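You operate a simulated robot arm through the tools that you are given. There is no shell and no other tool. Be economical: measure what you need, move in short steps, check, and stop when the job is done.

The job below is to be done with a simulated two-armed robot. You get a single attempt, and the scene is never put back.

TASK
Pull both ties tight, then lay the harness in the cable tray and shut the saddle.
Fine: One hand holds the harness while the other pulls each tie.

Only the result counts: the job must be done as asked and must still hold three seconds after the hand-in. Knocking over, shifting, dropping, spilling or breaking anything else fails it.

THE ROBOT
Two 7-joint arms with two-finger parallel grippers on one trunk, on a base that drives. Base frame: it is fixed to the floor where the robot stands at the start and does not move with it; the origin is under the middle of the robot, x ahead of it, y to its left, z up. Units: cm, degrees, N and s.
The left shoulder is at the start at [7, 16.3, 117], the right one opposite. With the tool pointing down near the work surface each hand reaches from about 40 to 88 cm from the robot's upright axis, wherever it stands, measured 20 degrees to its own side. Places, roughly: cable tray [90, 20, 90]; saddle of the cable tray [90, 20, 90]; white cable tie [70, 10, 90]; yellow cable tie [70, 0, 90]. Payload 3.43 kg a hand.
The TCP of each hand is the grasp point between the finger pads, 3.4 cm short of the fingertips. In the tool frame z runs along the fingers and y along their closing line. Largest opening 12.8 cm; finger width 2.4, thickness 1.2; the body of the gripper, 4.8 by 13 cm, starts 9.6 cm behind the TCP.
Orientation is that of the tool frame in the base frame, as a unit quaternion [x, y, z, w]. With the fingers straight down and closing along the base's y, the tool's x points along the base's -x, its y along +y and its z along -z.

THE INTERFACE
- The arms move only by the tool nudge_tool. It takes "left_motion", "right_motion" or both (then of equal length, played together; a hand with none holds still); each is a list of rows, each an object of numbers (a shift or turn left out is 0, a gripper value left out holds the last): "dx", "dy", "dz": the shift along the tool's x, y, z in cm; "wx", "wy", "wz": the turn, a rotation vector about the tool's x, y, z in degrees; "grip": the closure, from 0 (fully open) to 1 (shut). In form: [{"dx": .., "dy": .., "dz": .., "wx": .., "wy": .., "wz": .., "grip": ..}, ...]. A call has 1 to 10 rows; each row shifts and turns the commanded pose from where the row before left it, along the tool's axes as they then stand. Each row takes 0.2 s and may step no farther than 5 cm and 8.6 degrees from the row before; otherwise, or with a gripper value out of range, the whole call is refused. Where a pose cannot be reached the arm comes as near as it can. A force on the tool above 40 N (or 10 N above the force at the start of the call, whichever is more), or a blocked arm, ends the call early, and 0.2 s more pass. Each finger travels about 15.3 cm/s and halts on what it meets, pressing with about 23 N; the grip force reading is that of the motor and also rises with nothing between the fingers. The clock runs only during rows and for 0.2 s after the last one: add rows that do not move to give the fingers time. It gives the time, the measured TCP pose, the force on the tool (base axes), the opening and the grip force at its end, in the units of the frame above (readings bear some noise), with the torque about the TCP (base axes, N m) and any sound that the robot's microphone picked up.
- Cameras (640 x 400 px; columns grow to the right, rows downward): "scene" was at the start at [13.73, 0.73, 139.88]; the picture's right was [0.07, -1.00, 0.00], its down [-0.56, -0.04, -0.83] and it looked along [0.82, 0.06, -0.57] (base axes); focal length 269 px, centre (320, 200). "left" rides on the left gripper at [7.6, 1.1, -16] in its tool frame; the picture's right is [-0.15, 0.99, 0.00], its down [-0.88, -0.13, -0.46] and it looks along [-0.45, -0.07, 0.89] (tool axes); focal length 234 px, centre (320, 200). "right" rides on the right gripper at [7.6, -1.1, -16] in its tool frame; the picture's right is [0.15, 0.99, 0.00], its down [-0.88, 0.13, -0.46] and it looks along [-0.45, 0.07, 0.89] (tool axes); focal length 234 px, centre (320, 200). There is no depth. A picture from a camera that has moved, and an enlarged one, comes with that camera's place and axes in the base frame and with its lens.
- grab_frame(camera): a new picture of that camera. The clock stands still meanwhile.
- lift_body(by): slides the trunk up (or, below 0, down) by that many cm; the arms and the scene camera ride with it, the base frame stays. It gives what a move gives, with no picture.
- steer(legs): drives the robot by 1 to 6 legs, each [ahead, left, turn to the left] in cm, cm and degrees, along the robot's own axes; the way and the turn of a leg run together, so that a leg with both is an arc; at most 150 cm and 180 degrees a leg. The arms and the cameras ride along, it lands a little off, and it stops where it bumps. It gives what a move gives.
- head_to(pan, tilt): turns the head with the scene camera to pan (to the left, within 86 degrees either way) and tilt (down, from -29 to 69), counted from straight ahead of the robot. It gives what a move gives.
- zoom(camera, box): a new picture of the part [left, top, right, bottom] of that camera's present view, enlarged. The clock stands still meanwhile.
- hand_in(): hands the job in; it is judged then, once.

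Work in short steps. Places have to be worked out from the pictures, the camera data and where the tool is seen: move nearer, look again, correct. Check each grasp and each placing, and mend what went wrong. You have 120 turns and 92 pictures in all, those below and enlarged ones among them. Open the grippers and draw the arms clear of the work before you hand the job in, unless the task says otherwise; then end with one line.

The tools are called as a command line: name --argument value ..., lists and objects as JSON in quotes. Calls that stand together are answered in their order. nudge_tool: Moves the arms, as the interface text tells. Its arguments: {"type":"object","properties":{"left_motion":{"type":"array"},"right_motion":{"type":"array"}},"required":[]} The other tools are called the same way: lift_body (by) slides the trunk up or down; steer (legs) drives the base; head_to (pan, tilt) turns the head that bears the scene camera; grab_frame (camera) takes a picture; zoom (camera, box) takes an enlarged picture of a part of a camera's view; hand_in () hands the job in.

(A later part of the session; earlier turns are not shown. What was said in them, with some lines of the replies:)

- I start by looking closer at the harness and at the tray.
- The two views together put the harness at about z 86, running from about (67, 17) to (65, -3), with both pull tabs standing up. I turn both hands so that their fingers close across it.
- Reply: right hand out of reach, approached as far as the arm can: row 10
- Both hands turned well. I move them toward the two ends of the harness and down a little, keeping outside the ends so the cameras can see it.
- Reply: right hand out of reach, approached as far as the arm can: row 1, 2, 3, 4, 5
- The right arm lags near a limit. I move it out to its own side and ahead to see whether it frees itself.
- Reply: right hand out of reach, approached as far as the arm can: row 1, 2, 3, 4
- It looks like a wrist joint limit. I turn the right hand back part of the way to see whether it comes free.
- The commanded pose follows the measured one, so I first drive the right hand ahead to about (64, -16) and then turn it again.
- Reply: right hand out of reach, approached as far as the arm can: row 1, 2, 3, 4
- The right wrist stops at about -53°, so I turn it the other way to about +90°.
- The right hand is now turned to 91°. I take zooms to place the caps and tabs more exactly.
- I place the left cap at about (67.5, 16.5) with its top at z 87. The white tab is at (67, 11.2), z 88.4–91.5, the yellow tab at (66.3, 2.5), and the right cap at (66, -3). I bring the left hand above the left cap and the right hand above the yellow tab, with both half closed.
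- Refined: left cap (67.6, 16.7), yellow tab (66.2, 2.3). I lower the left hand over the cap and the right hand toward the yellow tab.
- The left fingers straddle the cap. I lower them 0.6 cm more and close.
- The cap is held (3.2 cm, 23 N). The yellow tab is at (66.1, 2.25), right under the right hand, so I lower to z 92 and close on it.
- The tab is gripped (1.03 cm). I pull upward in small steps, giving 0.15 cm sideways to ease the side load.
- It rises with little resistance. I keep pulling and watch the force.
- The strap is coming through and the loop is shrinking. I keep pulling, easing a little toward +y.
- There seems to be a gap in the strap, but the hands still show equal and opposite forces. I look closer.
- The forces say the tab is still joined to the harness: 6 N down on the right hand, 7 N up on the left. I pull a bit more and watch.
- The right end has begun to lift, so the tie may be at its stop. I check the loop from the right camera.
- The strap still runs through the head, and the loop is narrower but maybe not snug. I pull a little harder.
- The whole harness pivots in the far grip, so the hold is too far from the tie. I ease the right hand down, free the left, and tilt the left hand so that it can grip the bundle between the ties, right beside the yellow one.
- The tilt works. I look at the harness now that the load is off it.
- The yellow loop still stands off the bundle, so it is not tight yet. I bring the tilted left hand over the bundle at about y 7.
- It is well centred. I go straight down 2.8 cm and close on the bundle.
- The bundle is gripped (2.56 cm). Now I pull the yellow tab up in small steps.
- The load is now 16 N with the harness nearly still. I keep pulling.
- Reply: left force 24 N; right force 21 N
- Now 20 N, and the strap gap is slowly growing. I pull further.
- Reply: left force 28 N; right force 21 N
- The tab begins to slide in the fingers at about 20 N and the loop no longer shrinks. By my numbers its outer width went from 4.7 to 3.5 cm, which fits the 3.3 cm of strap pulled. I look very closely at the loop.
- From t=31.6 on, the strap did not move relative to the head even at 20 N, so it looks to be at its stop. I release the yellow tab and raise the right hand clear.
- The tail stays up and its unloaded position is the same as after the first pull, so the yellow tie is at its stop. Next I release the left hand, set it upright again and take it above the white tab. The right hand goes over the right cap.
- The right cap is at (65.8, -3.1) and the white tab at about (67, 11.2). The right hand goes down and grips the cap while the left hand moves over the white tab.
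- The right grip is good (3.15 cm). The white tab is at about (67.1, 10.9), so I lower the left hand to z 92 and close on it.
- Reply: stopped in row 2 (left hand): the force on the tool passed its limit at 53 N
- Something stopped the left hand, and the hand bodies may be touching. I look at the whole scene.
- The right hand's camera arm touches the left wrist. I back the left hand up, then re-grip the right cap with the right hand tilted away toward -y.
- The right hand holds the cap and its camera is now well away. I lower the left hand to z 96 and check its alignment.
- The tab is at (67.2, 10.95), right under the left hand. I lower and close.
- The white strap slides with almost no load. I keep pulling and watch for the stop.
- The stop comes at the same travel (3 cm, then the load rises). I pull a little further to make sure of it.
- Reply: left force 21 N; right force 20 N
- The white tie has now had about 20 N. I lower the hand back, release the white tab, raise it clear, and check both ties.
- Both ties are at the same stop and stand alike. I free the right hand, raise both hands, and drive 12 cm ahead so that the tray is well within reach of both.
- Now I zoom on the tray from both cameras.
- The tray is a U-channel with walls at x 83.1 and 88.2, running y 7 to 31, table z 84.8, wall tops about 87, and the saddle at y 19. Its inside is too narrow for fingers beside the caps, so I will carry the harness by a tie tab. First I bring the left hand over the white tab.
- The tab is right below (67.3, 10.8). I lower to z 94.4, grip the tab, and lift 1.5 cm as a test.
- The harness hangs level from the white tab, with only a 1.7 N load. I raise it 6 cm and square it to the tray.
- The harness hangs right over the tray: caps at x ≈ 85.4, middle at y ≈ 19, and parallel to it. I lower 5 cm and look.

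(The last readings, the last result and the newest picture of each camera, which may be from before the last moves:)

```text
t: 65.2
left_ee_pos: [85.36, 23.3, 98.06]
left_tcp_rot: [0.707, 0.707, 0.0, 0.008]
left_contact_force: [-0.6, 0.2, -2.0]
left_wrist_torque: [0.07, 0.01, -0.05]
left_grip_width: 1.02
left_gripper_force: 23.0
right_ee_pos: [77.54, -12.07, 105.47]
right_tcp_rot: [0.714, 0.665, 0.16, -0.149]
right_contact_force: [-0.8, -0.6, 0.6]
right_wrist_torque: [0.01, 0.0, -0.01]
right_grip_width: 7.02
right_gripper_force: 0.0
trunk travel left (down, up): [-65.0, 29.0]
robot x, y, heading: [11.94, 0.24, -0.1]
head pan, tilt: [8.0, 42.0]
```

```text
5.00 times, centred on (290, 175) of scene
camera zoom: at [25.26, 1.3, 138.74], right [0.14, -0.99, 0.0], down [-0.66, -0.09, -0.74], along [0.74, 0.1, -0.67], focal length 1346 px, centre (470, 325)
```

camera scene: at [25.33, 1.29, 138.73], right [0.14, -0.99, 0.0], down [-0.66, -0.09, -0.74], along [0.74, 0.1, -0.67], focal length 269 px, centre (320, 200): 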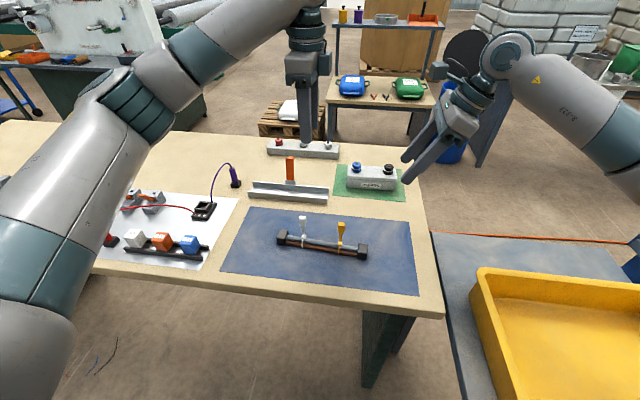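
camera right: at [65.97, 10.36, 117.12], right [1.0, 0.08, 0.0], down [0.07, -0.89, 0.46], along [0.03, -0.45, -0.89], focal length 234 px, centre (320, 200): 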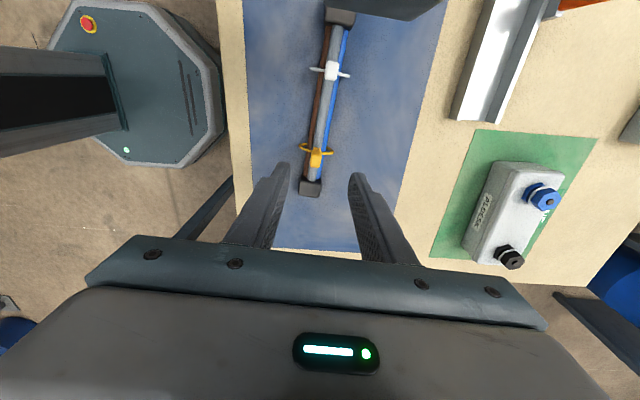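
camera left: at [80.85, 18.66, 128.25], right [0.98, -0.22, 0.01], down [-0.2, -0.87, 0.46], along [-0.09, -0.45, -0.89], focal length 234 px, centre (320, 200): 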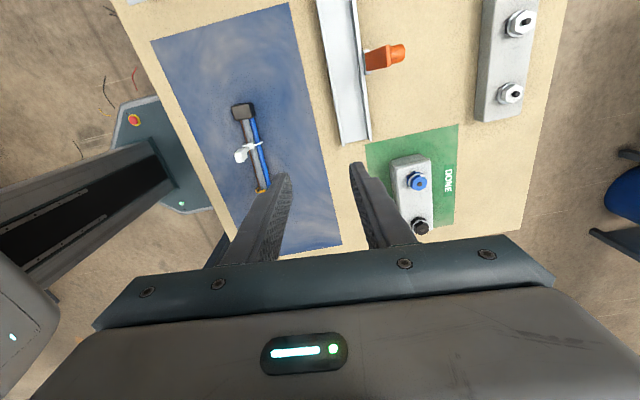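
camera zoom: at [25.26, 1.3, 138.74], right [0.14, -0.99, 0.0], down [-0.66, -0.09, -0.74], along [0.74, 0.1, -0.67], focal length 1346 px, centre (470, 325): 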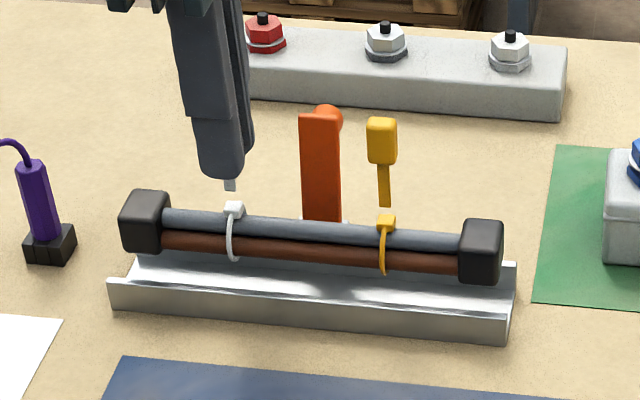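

It is well centred between the walls. I lower it the rest of the way slowly, watching the load.

nudge_tool --left_motion '[{"dz": 0.8}, {"dz": 0.8}, {"dz": 0.6}, {"dz": 0.4}, {}]'

zoom --camera "scene" --box '[235, 135, 345, 215]'

```text
t: 66.4
left_ee_pos: [85.4, 23.13, 95.38]
left_tcp_rot: [0.707, 0.707, 0.001, 0.007]
left_contact_force: [-0.4, -0.6, -1.0]
left_wrist_torque: [0.07, 0.01, -0.02]
left_grip_width: 1.03
left_gripper_force: 22.7
right_ee_pos: [77.55, -12.11, 105.46]
right_tcp_rot: [0.715, 0.665, 0.16, -0.149]
right_contact_force: [0.4, 0.6, -0.8]
right_wrist_torque: [0.03, -0.01, -0.01]
right_grip_width: 7.04
right_gripper_force: 0.0
trunk travel left (down, up): [-65.0, 29.0]
robot x, y, heading: [11.7, 0.06, -0.3]
head pan, tilt: [8.0, 42.0]
```

```text
5.00 times, centred on (290, 175) of scene
camera zoom: at [25.27, 1.3, 138.74], right [0.14, -0.99, 0.0], down [-0.66, -0.09, -0.74], along [0.74, 0.1, -0.67], focal length 1346 px, centre (470, 325)
```

zoom: 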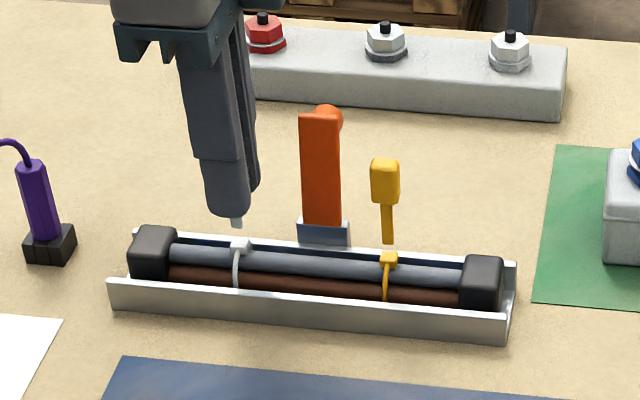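

The harness is inside the walls. I lower the last bit until the load changes, then open and rise.

nudge_tool --left_motion '[{"dz": 0.25}, {"dz": 0.25}, {"dz": 0.2}, {}]'

```text
t: 67.4
left_ee_pos: [85.53, 23.3, 94.6]
left_tcp_rot: [0.707, 0.707, 0.001, 0.006]
left_contact_force: [0.3, 1.2, 1.7]
left_wrist_torque: [-0.42, 0.06, 0.01]
left_grip_width: 1.03
left_gripper_force: 22.9
right_ee_pos: [77.52, -12.08, 105.42]
right_tcp_rot: [0.715, 0.664, 0.159, -0.15]
right_contact_force: [0.3, -0.2, 0.7]
right_wrist_torque: [-0.01, 0.02, 0.02]
right_grip_width: 7.04
right_gripper_force: 0.1
trunk travel left (down, up): [-65.0, 29.0]
robot x, y, heading: [11.89, -0.17, 0.2]
head pan, tilt: [8.0, 42.0]
```

It touched down: the load went to +1.7 N. I open gently and rise.

nudge_tool --left_motion '[{"grip": 0.6}, {}, {"dz": -3}, {"dz": -3}, {"dz": -4}, {"dz": -3}, {}]'

zoom --camera "scene" --box '[235, 135, 345, 215]'

zoom --camera "left" --box '[240, 60, 440, 260]'

```text
t: 69.0
left_ee_pos: [85.34, 23.31, 107.58]
left_tcp_rot: [0.706, 0.708, 0.0, 0.006]
left_contact_force: [0.4, 0.7, 1.1]
left_wrist_torque: [-0.06, 0.04, 0.02]
left_grip_width: 5.11
left_gripper_force: 0.1
right_ee_pos: [77.57, -12.16, 105.38]
right_tcp_rot: [0.714, 0.665, 0.159, -0.15]
right_contact_force: [0.7, 0.4, 0.1]
right_wrist_torque: [0.0, -0.01, -0.01]
right_grip_width: 7.06
right_gripper_force: 0.1
trunk travel left (down, up): [-65.0, 29.0]
robot x, y, heading: [11.81, -0.1, 0.0]
head pan, tilt: [8.0, 42.0]
```

```text
5.00 times, centred on (290, 175) of scene
camera zoom: at [25.3, 1.34, 138.73], right [0.14, -0.99, 0.0], down [-0.66, -0.09, -0.74], along [0.74, 0.1, -0.67], focal length 1346 px, centre (470, 325)
```

zoom: 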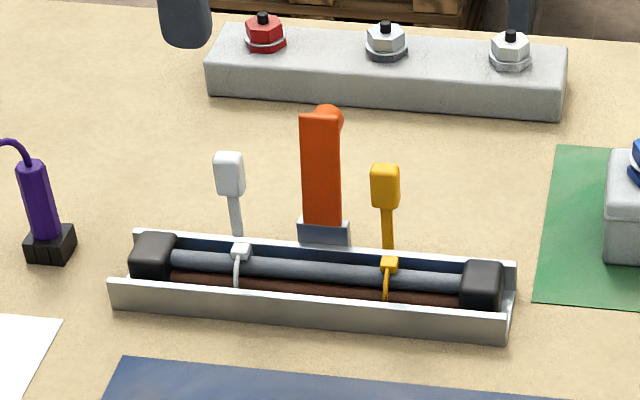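

```text
2.00 times, centred on (340, 160) of left
camera zoom: at [86.34, 31.09, 123.44], right [0.99, -0.14, 0.01], down [-0.13, -0.88, 0.46], along [-0.06, -0.46, -0.89], focal length 468 px, centre (280, 280)
```

zoom: 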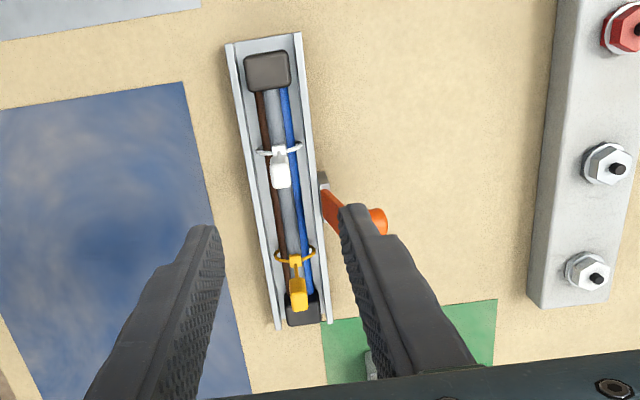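

The harness lies in the tray with the ties clear on both sides of the saddle. The saddle arm is hinged at about (89.3, 19, 87.3) and leans back, with its top at about (92, 19.5, 94). I drive 8 cm further ahead so that the left hand can reach behind it.

steer --legs '[[8, 0, 0]]'

nudge_tool --left_motion '[{"grip": 1}, {"dx": -2, "dy": 2.2}, {"dx": -2.1, "dy": 2.3}, {}]'

zoom --camera "left" --box '[180, 60, 440, 260]'

zoom --camera "scene" --box '[200, 80, 360, 210]'

```text
t: 70.0
left_ee_pos: [92.64, 23.17, 107.23]
left_tcp_rot: [0.711, 0.703, 0.0, 0.005]
left_contact_force: [-0.4, -1.3, -0.4]
left_wrist_torque: [0.04, -0.09, 0.02]
left_grip_width: 5.14
left_gripper_force: 0.0
right_ee_pos: [84.68, -12.15, 105.21]
right_tcp_rot: [0.718, 0.661, 0.159, -0.151]
right_contact_force: [1.6, 0.4, -0.4]
right_wrist_torque: [0.0, 0.18, 0.1]
right_grip_width: 7.06
right_gripper_force: 0.1
trunk travel left (down, up): [-65.0, 29.0]
robot x, y, heading: [19.14, 0.69, -0.5]
head pan, tilt: [8.0, 42.0]
```

```text
t: 71.0
left_ee_pos: [96.91, 19.13, 107.64]
left_tcp_rot: [0.711, 0.703, 0.001, 0.007]
left_contact_force: [1.1, -0.3, -0.4]
left_wrist_torque: [0.01, -0.03, 0.02]
left_grip_width: 0.01
left_gripper_force: 22.5
right_ee_pos: [84.25, -11.96, 105.5]
right_tcp_rot: [0.718, 0.661, 0.161, -0.149]
right_contact_force: [-0.3, 0.3, 0.2]
right_wrist_torque: [-0.05, -0.01, 0.06]
right_grip_width: 7.02
right_gripper_force: 0.0
trunk travel left (down, up): [-65.0, 29.0]
robot x, y, heading: [18.91, 0.37, -0.6]
head pan, tilt: [8.0, 42.0]
```

```text
2.00 times, centred on (310, 160) of left
camera zoom: at [98.05, 26.86, 123.55], right [0.99, -0.16, 0.01], down [-0.14, -0.88, 0.46], along [-0.06, -0.46, -0.89], focal length 468 px, centre (340, 280)
```

zoom: 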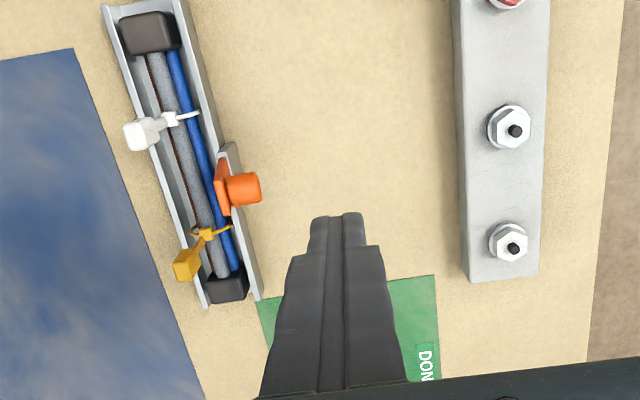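

```text
3.08 times, centred on (280, 145) of scene
camera zoom: at [32.2, 2.05, 138.74], right [0.13, -0.99, 0.0], down [-0.66, -0.09, -0.74], along [0.74, 0.1, -0.67], focal length 828 px, centre (443, 369)
```

zoom: 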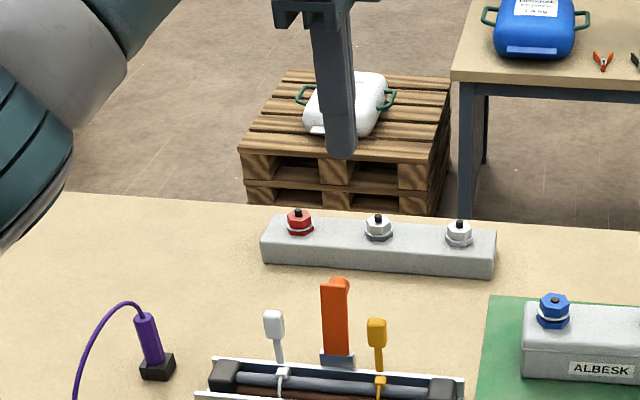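

I judge the knob to be at about (91.5, 19, 93.8) and the hand behind it at x 96.9. I lower the closed fingers to tip height 92 and then push toward -x in small steps.

nudge_tool --left_motion '[{"dz": 3}, {"dz": 3}, {"dz": 3}, {"dz": 3.2}, {}]'

nudge_tool --left_motion '[{"dy": -1}, {"dy": -1}, {"dy": -1}, {"dy": -0.8}, {"dy": -0.8}, {}]'

zoom --camera "scene" --box '[220, 120, 340, 220]'

```text
t: 72.2
left_ee_pos: [96.85, 18.95, 95.37]
left_tcp_rot: [0.711, 0.703, 0.002, 0.006]
left_contact_force: [-0.1, -0.6, -0.2]
left_wrist_torque: [0.03, -0.02, 0.02]
left_grip_width: 0.0
left_gripper_force: 23.1
right_ee_pos: [84.32, -12.14, 105.52]
right_tcp_rot: [0.718, 0.661, 0.161, -0.149]
right_contact_force: [-0.2, -0.1, 0.4]
right_wrist_torque: [0.0, 0.0, 0.06]
right_grip_width: 7.04
right_gripper_force: 0.1
trunk travel left (down, up): [-65.0, 29.0]
robot x, y, heading: [18.88, 1.13, -0.6]
head pan, tilt: [8.0, 42.0]
```

```text
t: 73.6
left_ee_pos: [92.36, 18.99, 95.22]
left_tcp_rot: [0.711, 0.703, 0.0, 0.007]
left_contact_force: [-0.2, 0.6, -0.2]
left_wrist_torque: [0.0, -0.04, 0.0]
left_grip_width: 0.02
left_gripper_force: 22.3
right_ee_pos: [84.49, -12.05, 105.44]
right_tcp_rot: [0.718, 0.66, 0.161, -0.149]
right_contact_force: [-0.1, -0.6, -0.2]
right_wrist_torque: [-0.03, 0.03, 0.01]
right_grip_width: 7.04
right_gripper_force: 0.1
trunk travel left (down, up): [-65.0, 29.0]
robot x, y, heading: [18.59, 0.73, -0.4]
head pan, tilt: [8.0, 42.0]
```

```text
4.00 times, centred on (280, 170) of scene
camera zoom: at [32.22, 1.93, 138.74], right [0.13, -0.99, 0.0], down [-0.66, -0.09, -0.74], along [0.74, 0.1, -0.67], focal length 1077 px, centre (480, 320)
```

zoom: 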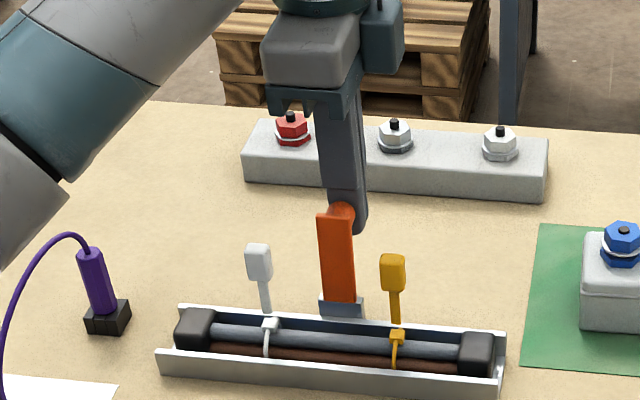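

The fingers are just behind the knob. I keep pushing toward -x.

nudge_tool --left_motion '[{"dy": -0.6}, {"dy": -0.6}, {"dy": -0.6}, {"dy": -0.6}, {"dy": -0.6}, {}]'

zoom --camera "scene" --box '[220, 120, 340, 220]'

```text
t: 75.0
left_ee_pos: [89.49, 19.13, 95.37]
left_tcp_rot: [0.711, 0.703, 0.001, 0.007]
left_contact_force: [0.0, -0.1, -0.2]
left_wrist_torque: [-0.02, -0.04, -0.01]
left_grip_width: 0.0
left_gripper_force: 22.7
right_ee_pos: [84.34, -12.05, 105.39]
right_tcp_rot: [0.719, 0.66, 0.161, -0.149]
right_contact_force: [0.5, -0.2, 0.2]
right_wrist_torque: [0.01, 0.01, 0.01]
right_grip_width: 7.05
right_gripper_force: 0.1
trunk travel left (down, up): [-65.0, 29.0]
robot x, y, heading: [18.71, 0.99, -0.5]
head pan, tilt: [8.0, 42.0]
```

```text
4.00 times, centred on (280, 170) of scene
camera zoom: at [32.22, 1.93, 138.74], right [0.13, -0.99, 0.0], down [-0.66, -0.09, -0.74], along [0.74, 0.1, -0.67], focal length 1077 px, centre (480, 320)
```

zoom: 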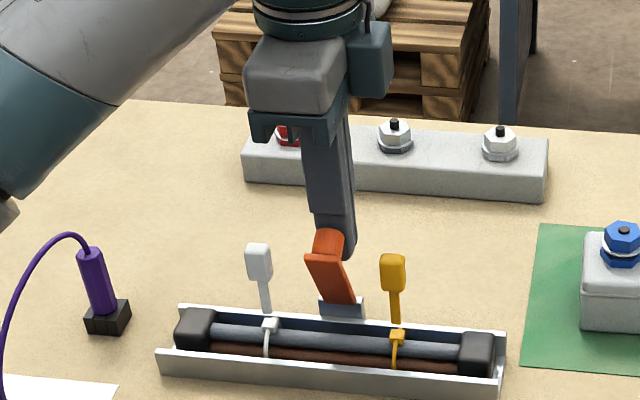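

The saddle arm is turning forward with almost no resistance. I keep following its arc, forward and then down.

nudge_tool --left_motion '[{"dy": -0.6}, {"dy": -0.6, "dz": 0.1}, {"dy": -0.6, "dz": 0.2}, {"dy": -0.6, "dz": 0.3}, {"dy": -0.6, "dz": 0.4}, {}]'

zoom --camera "scene" --box '[220, 120, 340, 220]'

```text
t: 76.4
left_ee_pos: [86.39, 19.12, 94.33]
left_tcp_rot: [0.711, 0.703, 0.0, 0.007]
left_contact_force: [-0.4, 0.1, 0.2]
left_wrist_torque: [-0.01, 0.03, 0.01]
left_grip_width: 0.02
left_gripper_force: 23.2
right_ee_pos: [84.43, -12.09, 105.38]
right_tcp_rot: [0.719, 0.66, 0.161, -0.149]
right_contact_force: [0.1, 1.1, 0.6]
right_wrist_torque: [0.01, 0.01, -0.06]
right_grip_width: 7.05
right_gripper_force: 0.1
trunk travel left (down, up): [-65.0, 29.0]
robot x, y, heading: [18.65, 0.68, -0.4]
head pan, tilt: [8.0, 42.0]
```

```text
4.00 times, centred on (280, 170) of scene
camera zoom: at [32.21, 1.93, 138.74], right [0.13, -0.99, 0.0], down [-0.66, -0.09, -0.74], along [0.74, 0.1, -0.67], focal length 1077 px, centre (480, 320)
```

zoom: 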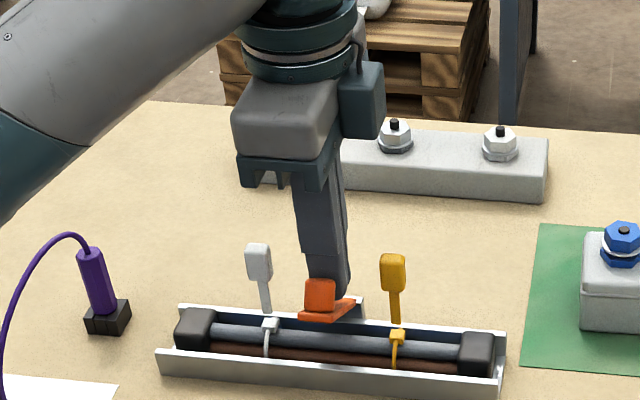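

The arm is about two thirds down, with the fingers behind the knob on top of it. I continue down with a little forward motion.

nudge_tool --left_motion '[{"dy": -0.3, "dz": 0.4}, {"dy": -0.2, "dz": 0.4}, {"dy": -0.1, "dz": 0.4}, {"dz": 0.4}, {}]'

zoom --camera "scene" --box '[220, 120, 340, 220]'

```text
t: 77.6
left_ee_pos: [85.92, 19.13, 92.65]
left_tcp_rot: [0.711, 0.703, 0.0, 0.007]
left_contact_force: [0.2, -1.0, 1.1]
left_wrist_torque: [0.0, 0.03, 0.0]
left_grip_width: 0.0
left_gripper_force: 23.4
right_ee_pos: [84.45, -12.1, 105.5]
right_tcp_rot: [0.719, 0.66, 0.161, -0.148]
right_contact_force: [-0.1, 0.0, 0.7]
right_wrist_torque: [0.01, 0.0, 0.04]
right_grip_width: 7.03
right_gripper_force: 0.1
trunk travel left (down, up): [-65.0, 29.0]
robot x, y, heading: [19.4, 0.58, -0.5]
head pan, tilt: [8.0, 42.0]
```

```text
4.00 times, centred on (280, 170) of scene
camera zoom: at [32.2, 1.94, 138.74], right [0.13, -0.99, 0.0], down [-0.66, -0.09, -0.74], along [0.74, 0.1, -0.67], focal length 1077 px, centre (480, 320)
```

zoom: 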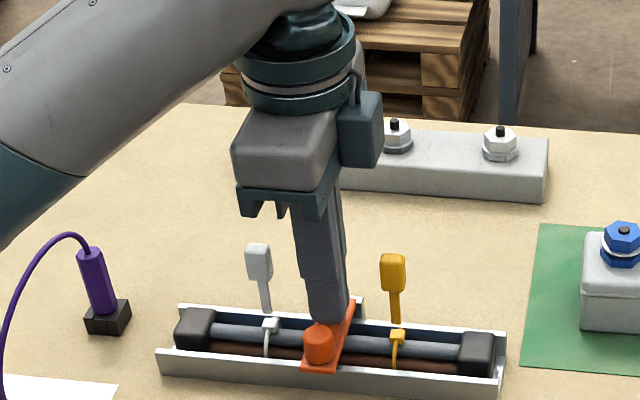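

Nearly shut. I press down further in small steps and watch for a click or a stop.

nudge_tool --left_motion '[{"dz": 0.3}, {"dz": 0.3}, {"dz": 0.3}, {"dz": 0.3}, {}]'

zoom --camera "scene" --box '[240, 160, 330, 230]'

```text
t: 78.9
left_ee_pos: [85.81, 19.16, 92.0]
left_tcp_rot: [0.71, 0.704, 0.005, 0.011]
left_contact_force: [-7.6, 0.2, 15.0]
left_wrist_torque: [0.18, 0.33, 0.02]
left_grip_width: 0.01
left_gripper_force: 23.3
right_ee_pos: [84.27, -12.15, 105.7]
right_tcp_rot: [0.719, 0.66, 0.161, -0.148]
right_contact_force: [-0.2, -0.2, -0.2]
right_wrist_torque: [-0.03, 0.01, 0.02]
right_grip_width: 7.02
right_gripper_force: 0.1
trunk travel left (down, up): [-65.0, 29.0]
robot x, y, heading: [18.78, 0.74, -0.4]
head pan, tilt: [8.0, 42.0]
stopped in row 5 (left hand): the force on the tool passed its limit at 42 N (the readings are from after the stop); the commanded pose is now the measured one
```

```text
5.71 times, centred on (285, 195) of scene
camera zoom: at [31.92, 1.88, 138.74], right [0.13, -0.99, 0.0], down [-0.66, -0.09, -0.74], along [0.74, 0.1, -0.67], focal length 1539 px, centre (520, 229)
```

zoom: 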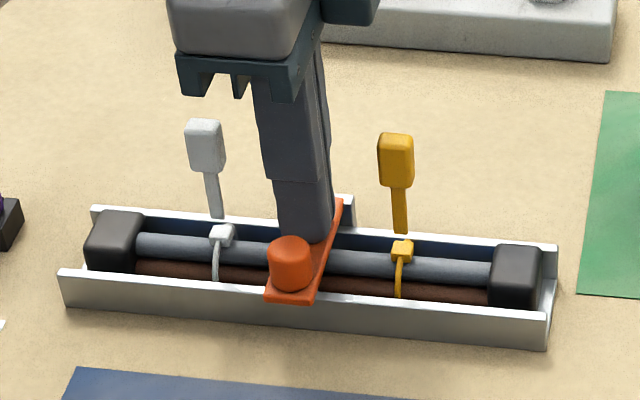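

It came to a firm stop. I rise and look at the arm from both cameras.

nudge_tool --left_motion '[{"dz": -1}, {"dz": -3}, {"dz": -3}, {"dz": -3}, {"dx": 3}]'

zoom --camera "scene" --box '[255, 175, 315, 222]'

zoom --camera "left" --box '[240, 80, 420, 240]'

```text
t: 80.1
left_ee_pos: [85.82, 22.33, 101.72]
left_tcp_rot: [0.71, 0.705, 0.003, 0.01]
left_contact_force: [0.2, 0.1, 0.9]
left_wrist_torque: [-0.04, 0.0, 0.0]
left_grip_width: 0.01
left_gripper_force: 23.1
right_ee_pos: [84.3, -11.85, 105.42]
right_tcp_rot: [0.718, 0.661, 0.16, -0.149]
right_contact_force: [-0.1, 1.0, 0.8]
right_wrist_torque: [-0.02, -0.01, -0.05]
right_grip_width: 7.04
right_gripper_force: 0.1
trunk travel left (down, up): [-65.0, 29.0]
robot x, y, heading: [19.17, 0.48, -0.7]
head pan, tilt: [8.0, 42.0]
```

```text
8.51 times, centred on (285, 198) of scene
camera zoom: at [32.19, 2.21, 138.74], right [0.13, -0.99, 0.0], down [-0.66, -0.09, -0.74], along [0.74, 0.09, -0.67], focal length 2292 px, centre (618, 213)
```

zoom: 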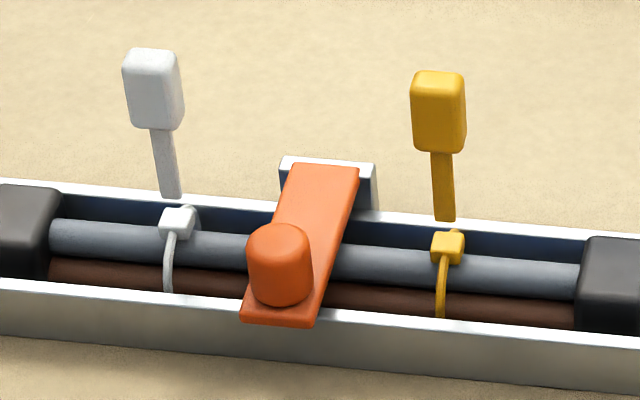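

```text
2.50 times, centred on (330, 160) of left
camera zoom: at [86.83, 30.18, 117.75], right [0.99, -0.15, 0.02], down [-0.15, -0.87, 0.46], along [-0.05, -0.46, -0.89], focal length 585 px, centre (295, 300)
```

zoom: 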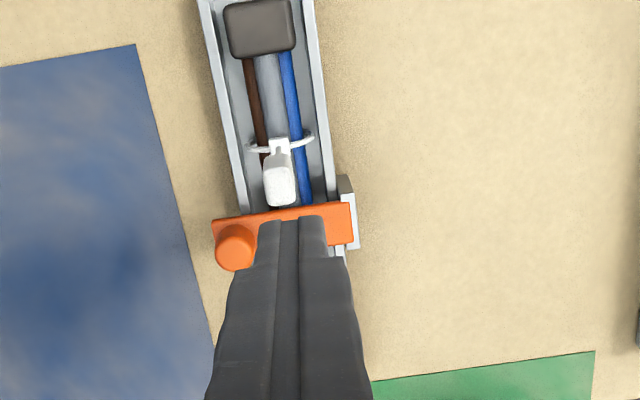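

The arm lies across the tray between the ties. To make sure it is fully shut, I press straight down on its knob at about (82.8, 19.1).

nudge_tool --left_motion '[{"dx": -3.1, "dy": -2.9}, {"dz": 3}, {"dz": 3}, {"dz": 1}, {}]'

nudge_tool --left_motion '[{"dz": 0.3}, {"dz": 0.3}, {"dz": 0.3}, {"dz": 0.3}, {"dz": 0.2}, {"dz": 0.2}, {"dz": 0.2}]'

zoom --camera "scene" --box '[245, 165, 325, 225]'

```text
t: 81.3
left_ee_pos: [83.16, 19.06, 94.82]
left_tcp_rot: [0.71, 0.704, 0.003, 0.009]
left_contact_force: [0.7, 0.9, -0.2]
left_wrist_torque: [-0.02, -0.05, 0.01]
left_grip_width: 0.0
left_gripper_force: 23.2
right_ee_pos: [84.37, -12.06, 105.44]
right_tcp_rot: [0.718, 0.66, 0.161, -0.149]
right_contact_force: [0.0, -0.5, 0.8]
right_wrist_torque: [0.02, 0.03, -0.02]
right_grip_width: 7.04
right_gripper_force: 0.0
trunk travel left (down, up): [-65.0, 29.0]
robot x, y, heading: [19.43, 0.81, -0.8]
head pan, tilt: [8.0, 42.0]
```

```text
t: 82.6
left_ee_pos: [83.18, 19.12, 94.08]
left_tcp_rot: [0.71, 0.704, 0.006, 0.016]
left_contact_force: [-8.1, -0.6, 21.1]
left_wrist_torque: [0.2, 0.36, 0.04]
left_grip_width: 0.01
left_gripper_force: 23.2
right_ee_pos: [84.09, -12.1, 105.63]
right_tcp_rot: [0.718, 0.661, 0.161, -0.148]
right_contact_force: [-0.3, 0.2, -0.8]
right_wrist_torque: [0.04, -0.01, 0.0]
right_grip_width: 7.02
right_gripper_force: 0.1
trunk travel left (down, up): [-65.0, 29.0]
robot x, y, heading: [19.04, 0.6, -0.9]
head pan, tilt: [8.0, 42.0]
stopped in row 6 (left hand): the force on the tool passed its limit at 42 N (the readings are from after the stop); the commanded pose is now the measured one
```

```text
6.67 times, centred on (285, 195) of scene
camera zoom: at [31.87, 1.9, 138.76], right [0.13, -0.99, 0.0], down [-0.66, -0.09, -0.74], along [0.74, 0.1, -0.67], focal length 1795 px, centre (553, 233)
```

zoom: 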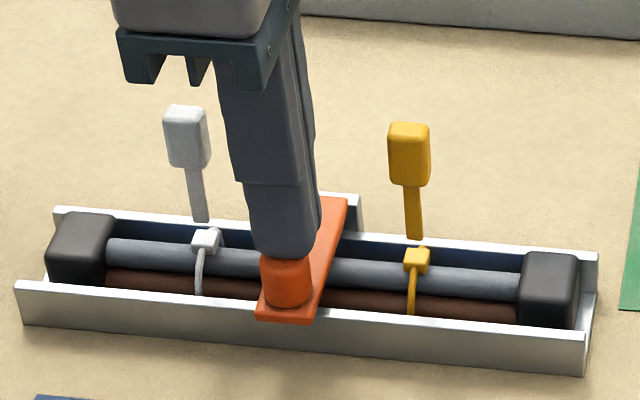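

The knob met a firm stop at over 40 N, so the saddle is shut. I raise the left hand, open the grippers, and take a last look.

nudge_tool --left_motion '[{"dz": -2}, {"dz": -4}, {"dz": -4}, {"dz": -4}, {"dz": -3}, {"dx": 4, "dy": -3, "grip": 0.2}, {"dx": 4, "dy": -3}, {}]' --right_motion '[{}, {}, {}, {"dz": -2}, {"dz": -2}, {"grip": 0.2}, {}, {}]'

grab_frame --camera "scene"

zoom --camera "scene" --box '[245, 165, 325, 225]'

```text
t: 84.4
left_ee_pos: [76.8, 27.24, 110.4]
left_tcp_rot: [0.71, 0.704, 0.004, 0.013]
left_contact_force: [1.1, -0.4, -0.2]
left_wrist_torque: [0.01, 0.01, 0.01]
left_grip_width: 10.24
left_gripper_force: 0.1
right_ee_pos: [84.22, -13.9, 109.0]
right_tcp_rot: [0.719, 0.66, 0.161, -0.15]
right_contact_force: [-0.1, -0.4, -0.2]
right_wrist_torque: [0.02, 0.01, 0.02]
right_grip_width: 10.23
right_gripper_force: 0.0
trunk travel left (down, up): [-65.0, 29.0]
robot x, y, heading: [19.25, 0.89, -0.7]
head pan, tilt: [8.0, 42.0]
```

```text
14 pictures are left
camera scene: at [32.34, 1.77, 138.72], right [0.13, -0.99, 0.0], down [-0.66, -0.08, -0.74], along [0.74, 0.1, -0.67], focal length 269 px, centre (320, 200)
```

scene: 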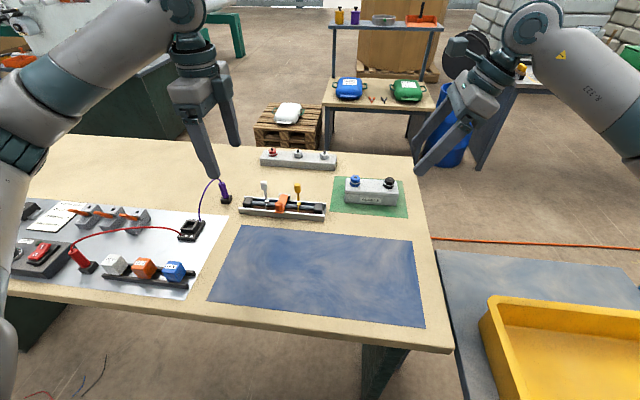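

```text
6.67 times, centred on (285, 195) of scene
camera zoom: at [32.34, 1.77, 138.72], right [0.13, -0.99, 0.0], down [-0.66, -0.08, -0.74], along [0.74, 0.1, -0.67], focal length 1795 px, centre (553, 233)
```

zoom: 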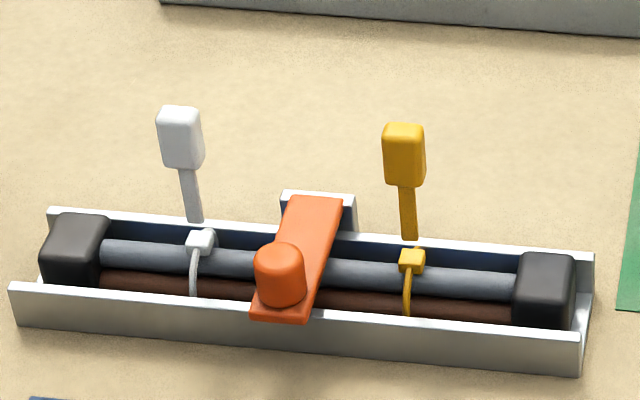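

The harness is in the tray, the saddle is shut over it between the two pulled ties, and nothing else has moved. The hands are open and clear, so I hand in.

hand_in

```text
The job is handed in.
```

I pulled both ties until they stopped, laid the harness in the cable tray, shut the saddle over it and handed the job in. No click was heard from the ties or the saddle; I judged them tight and shut because each came to a firm stop and the last pictures looked right.
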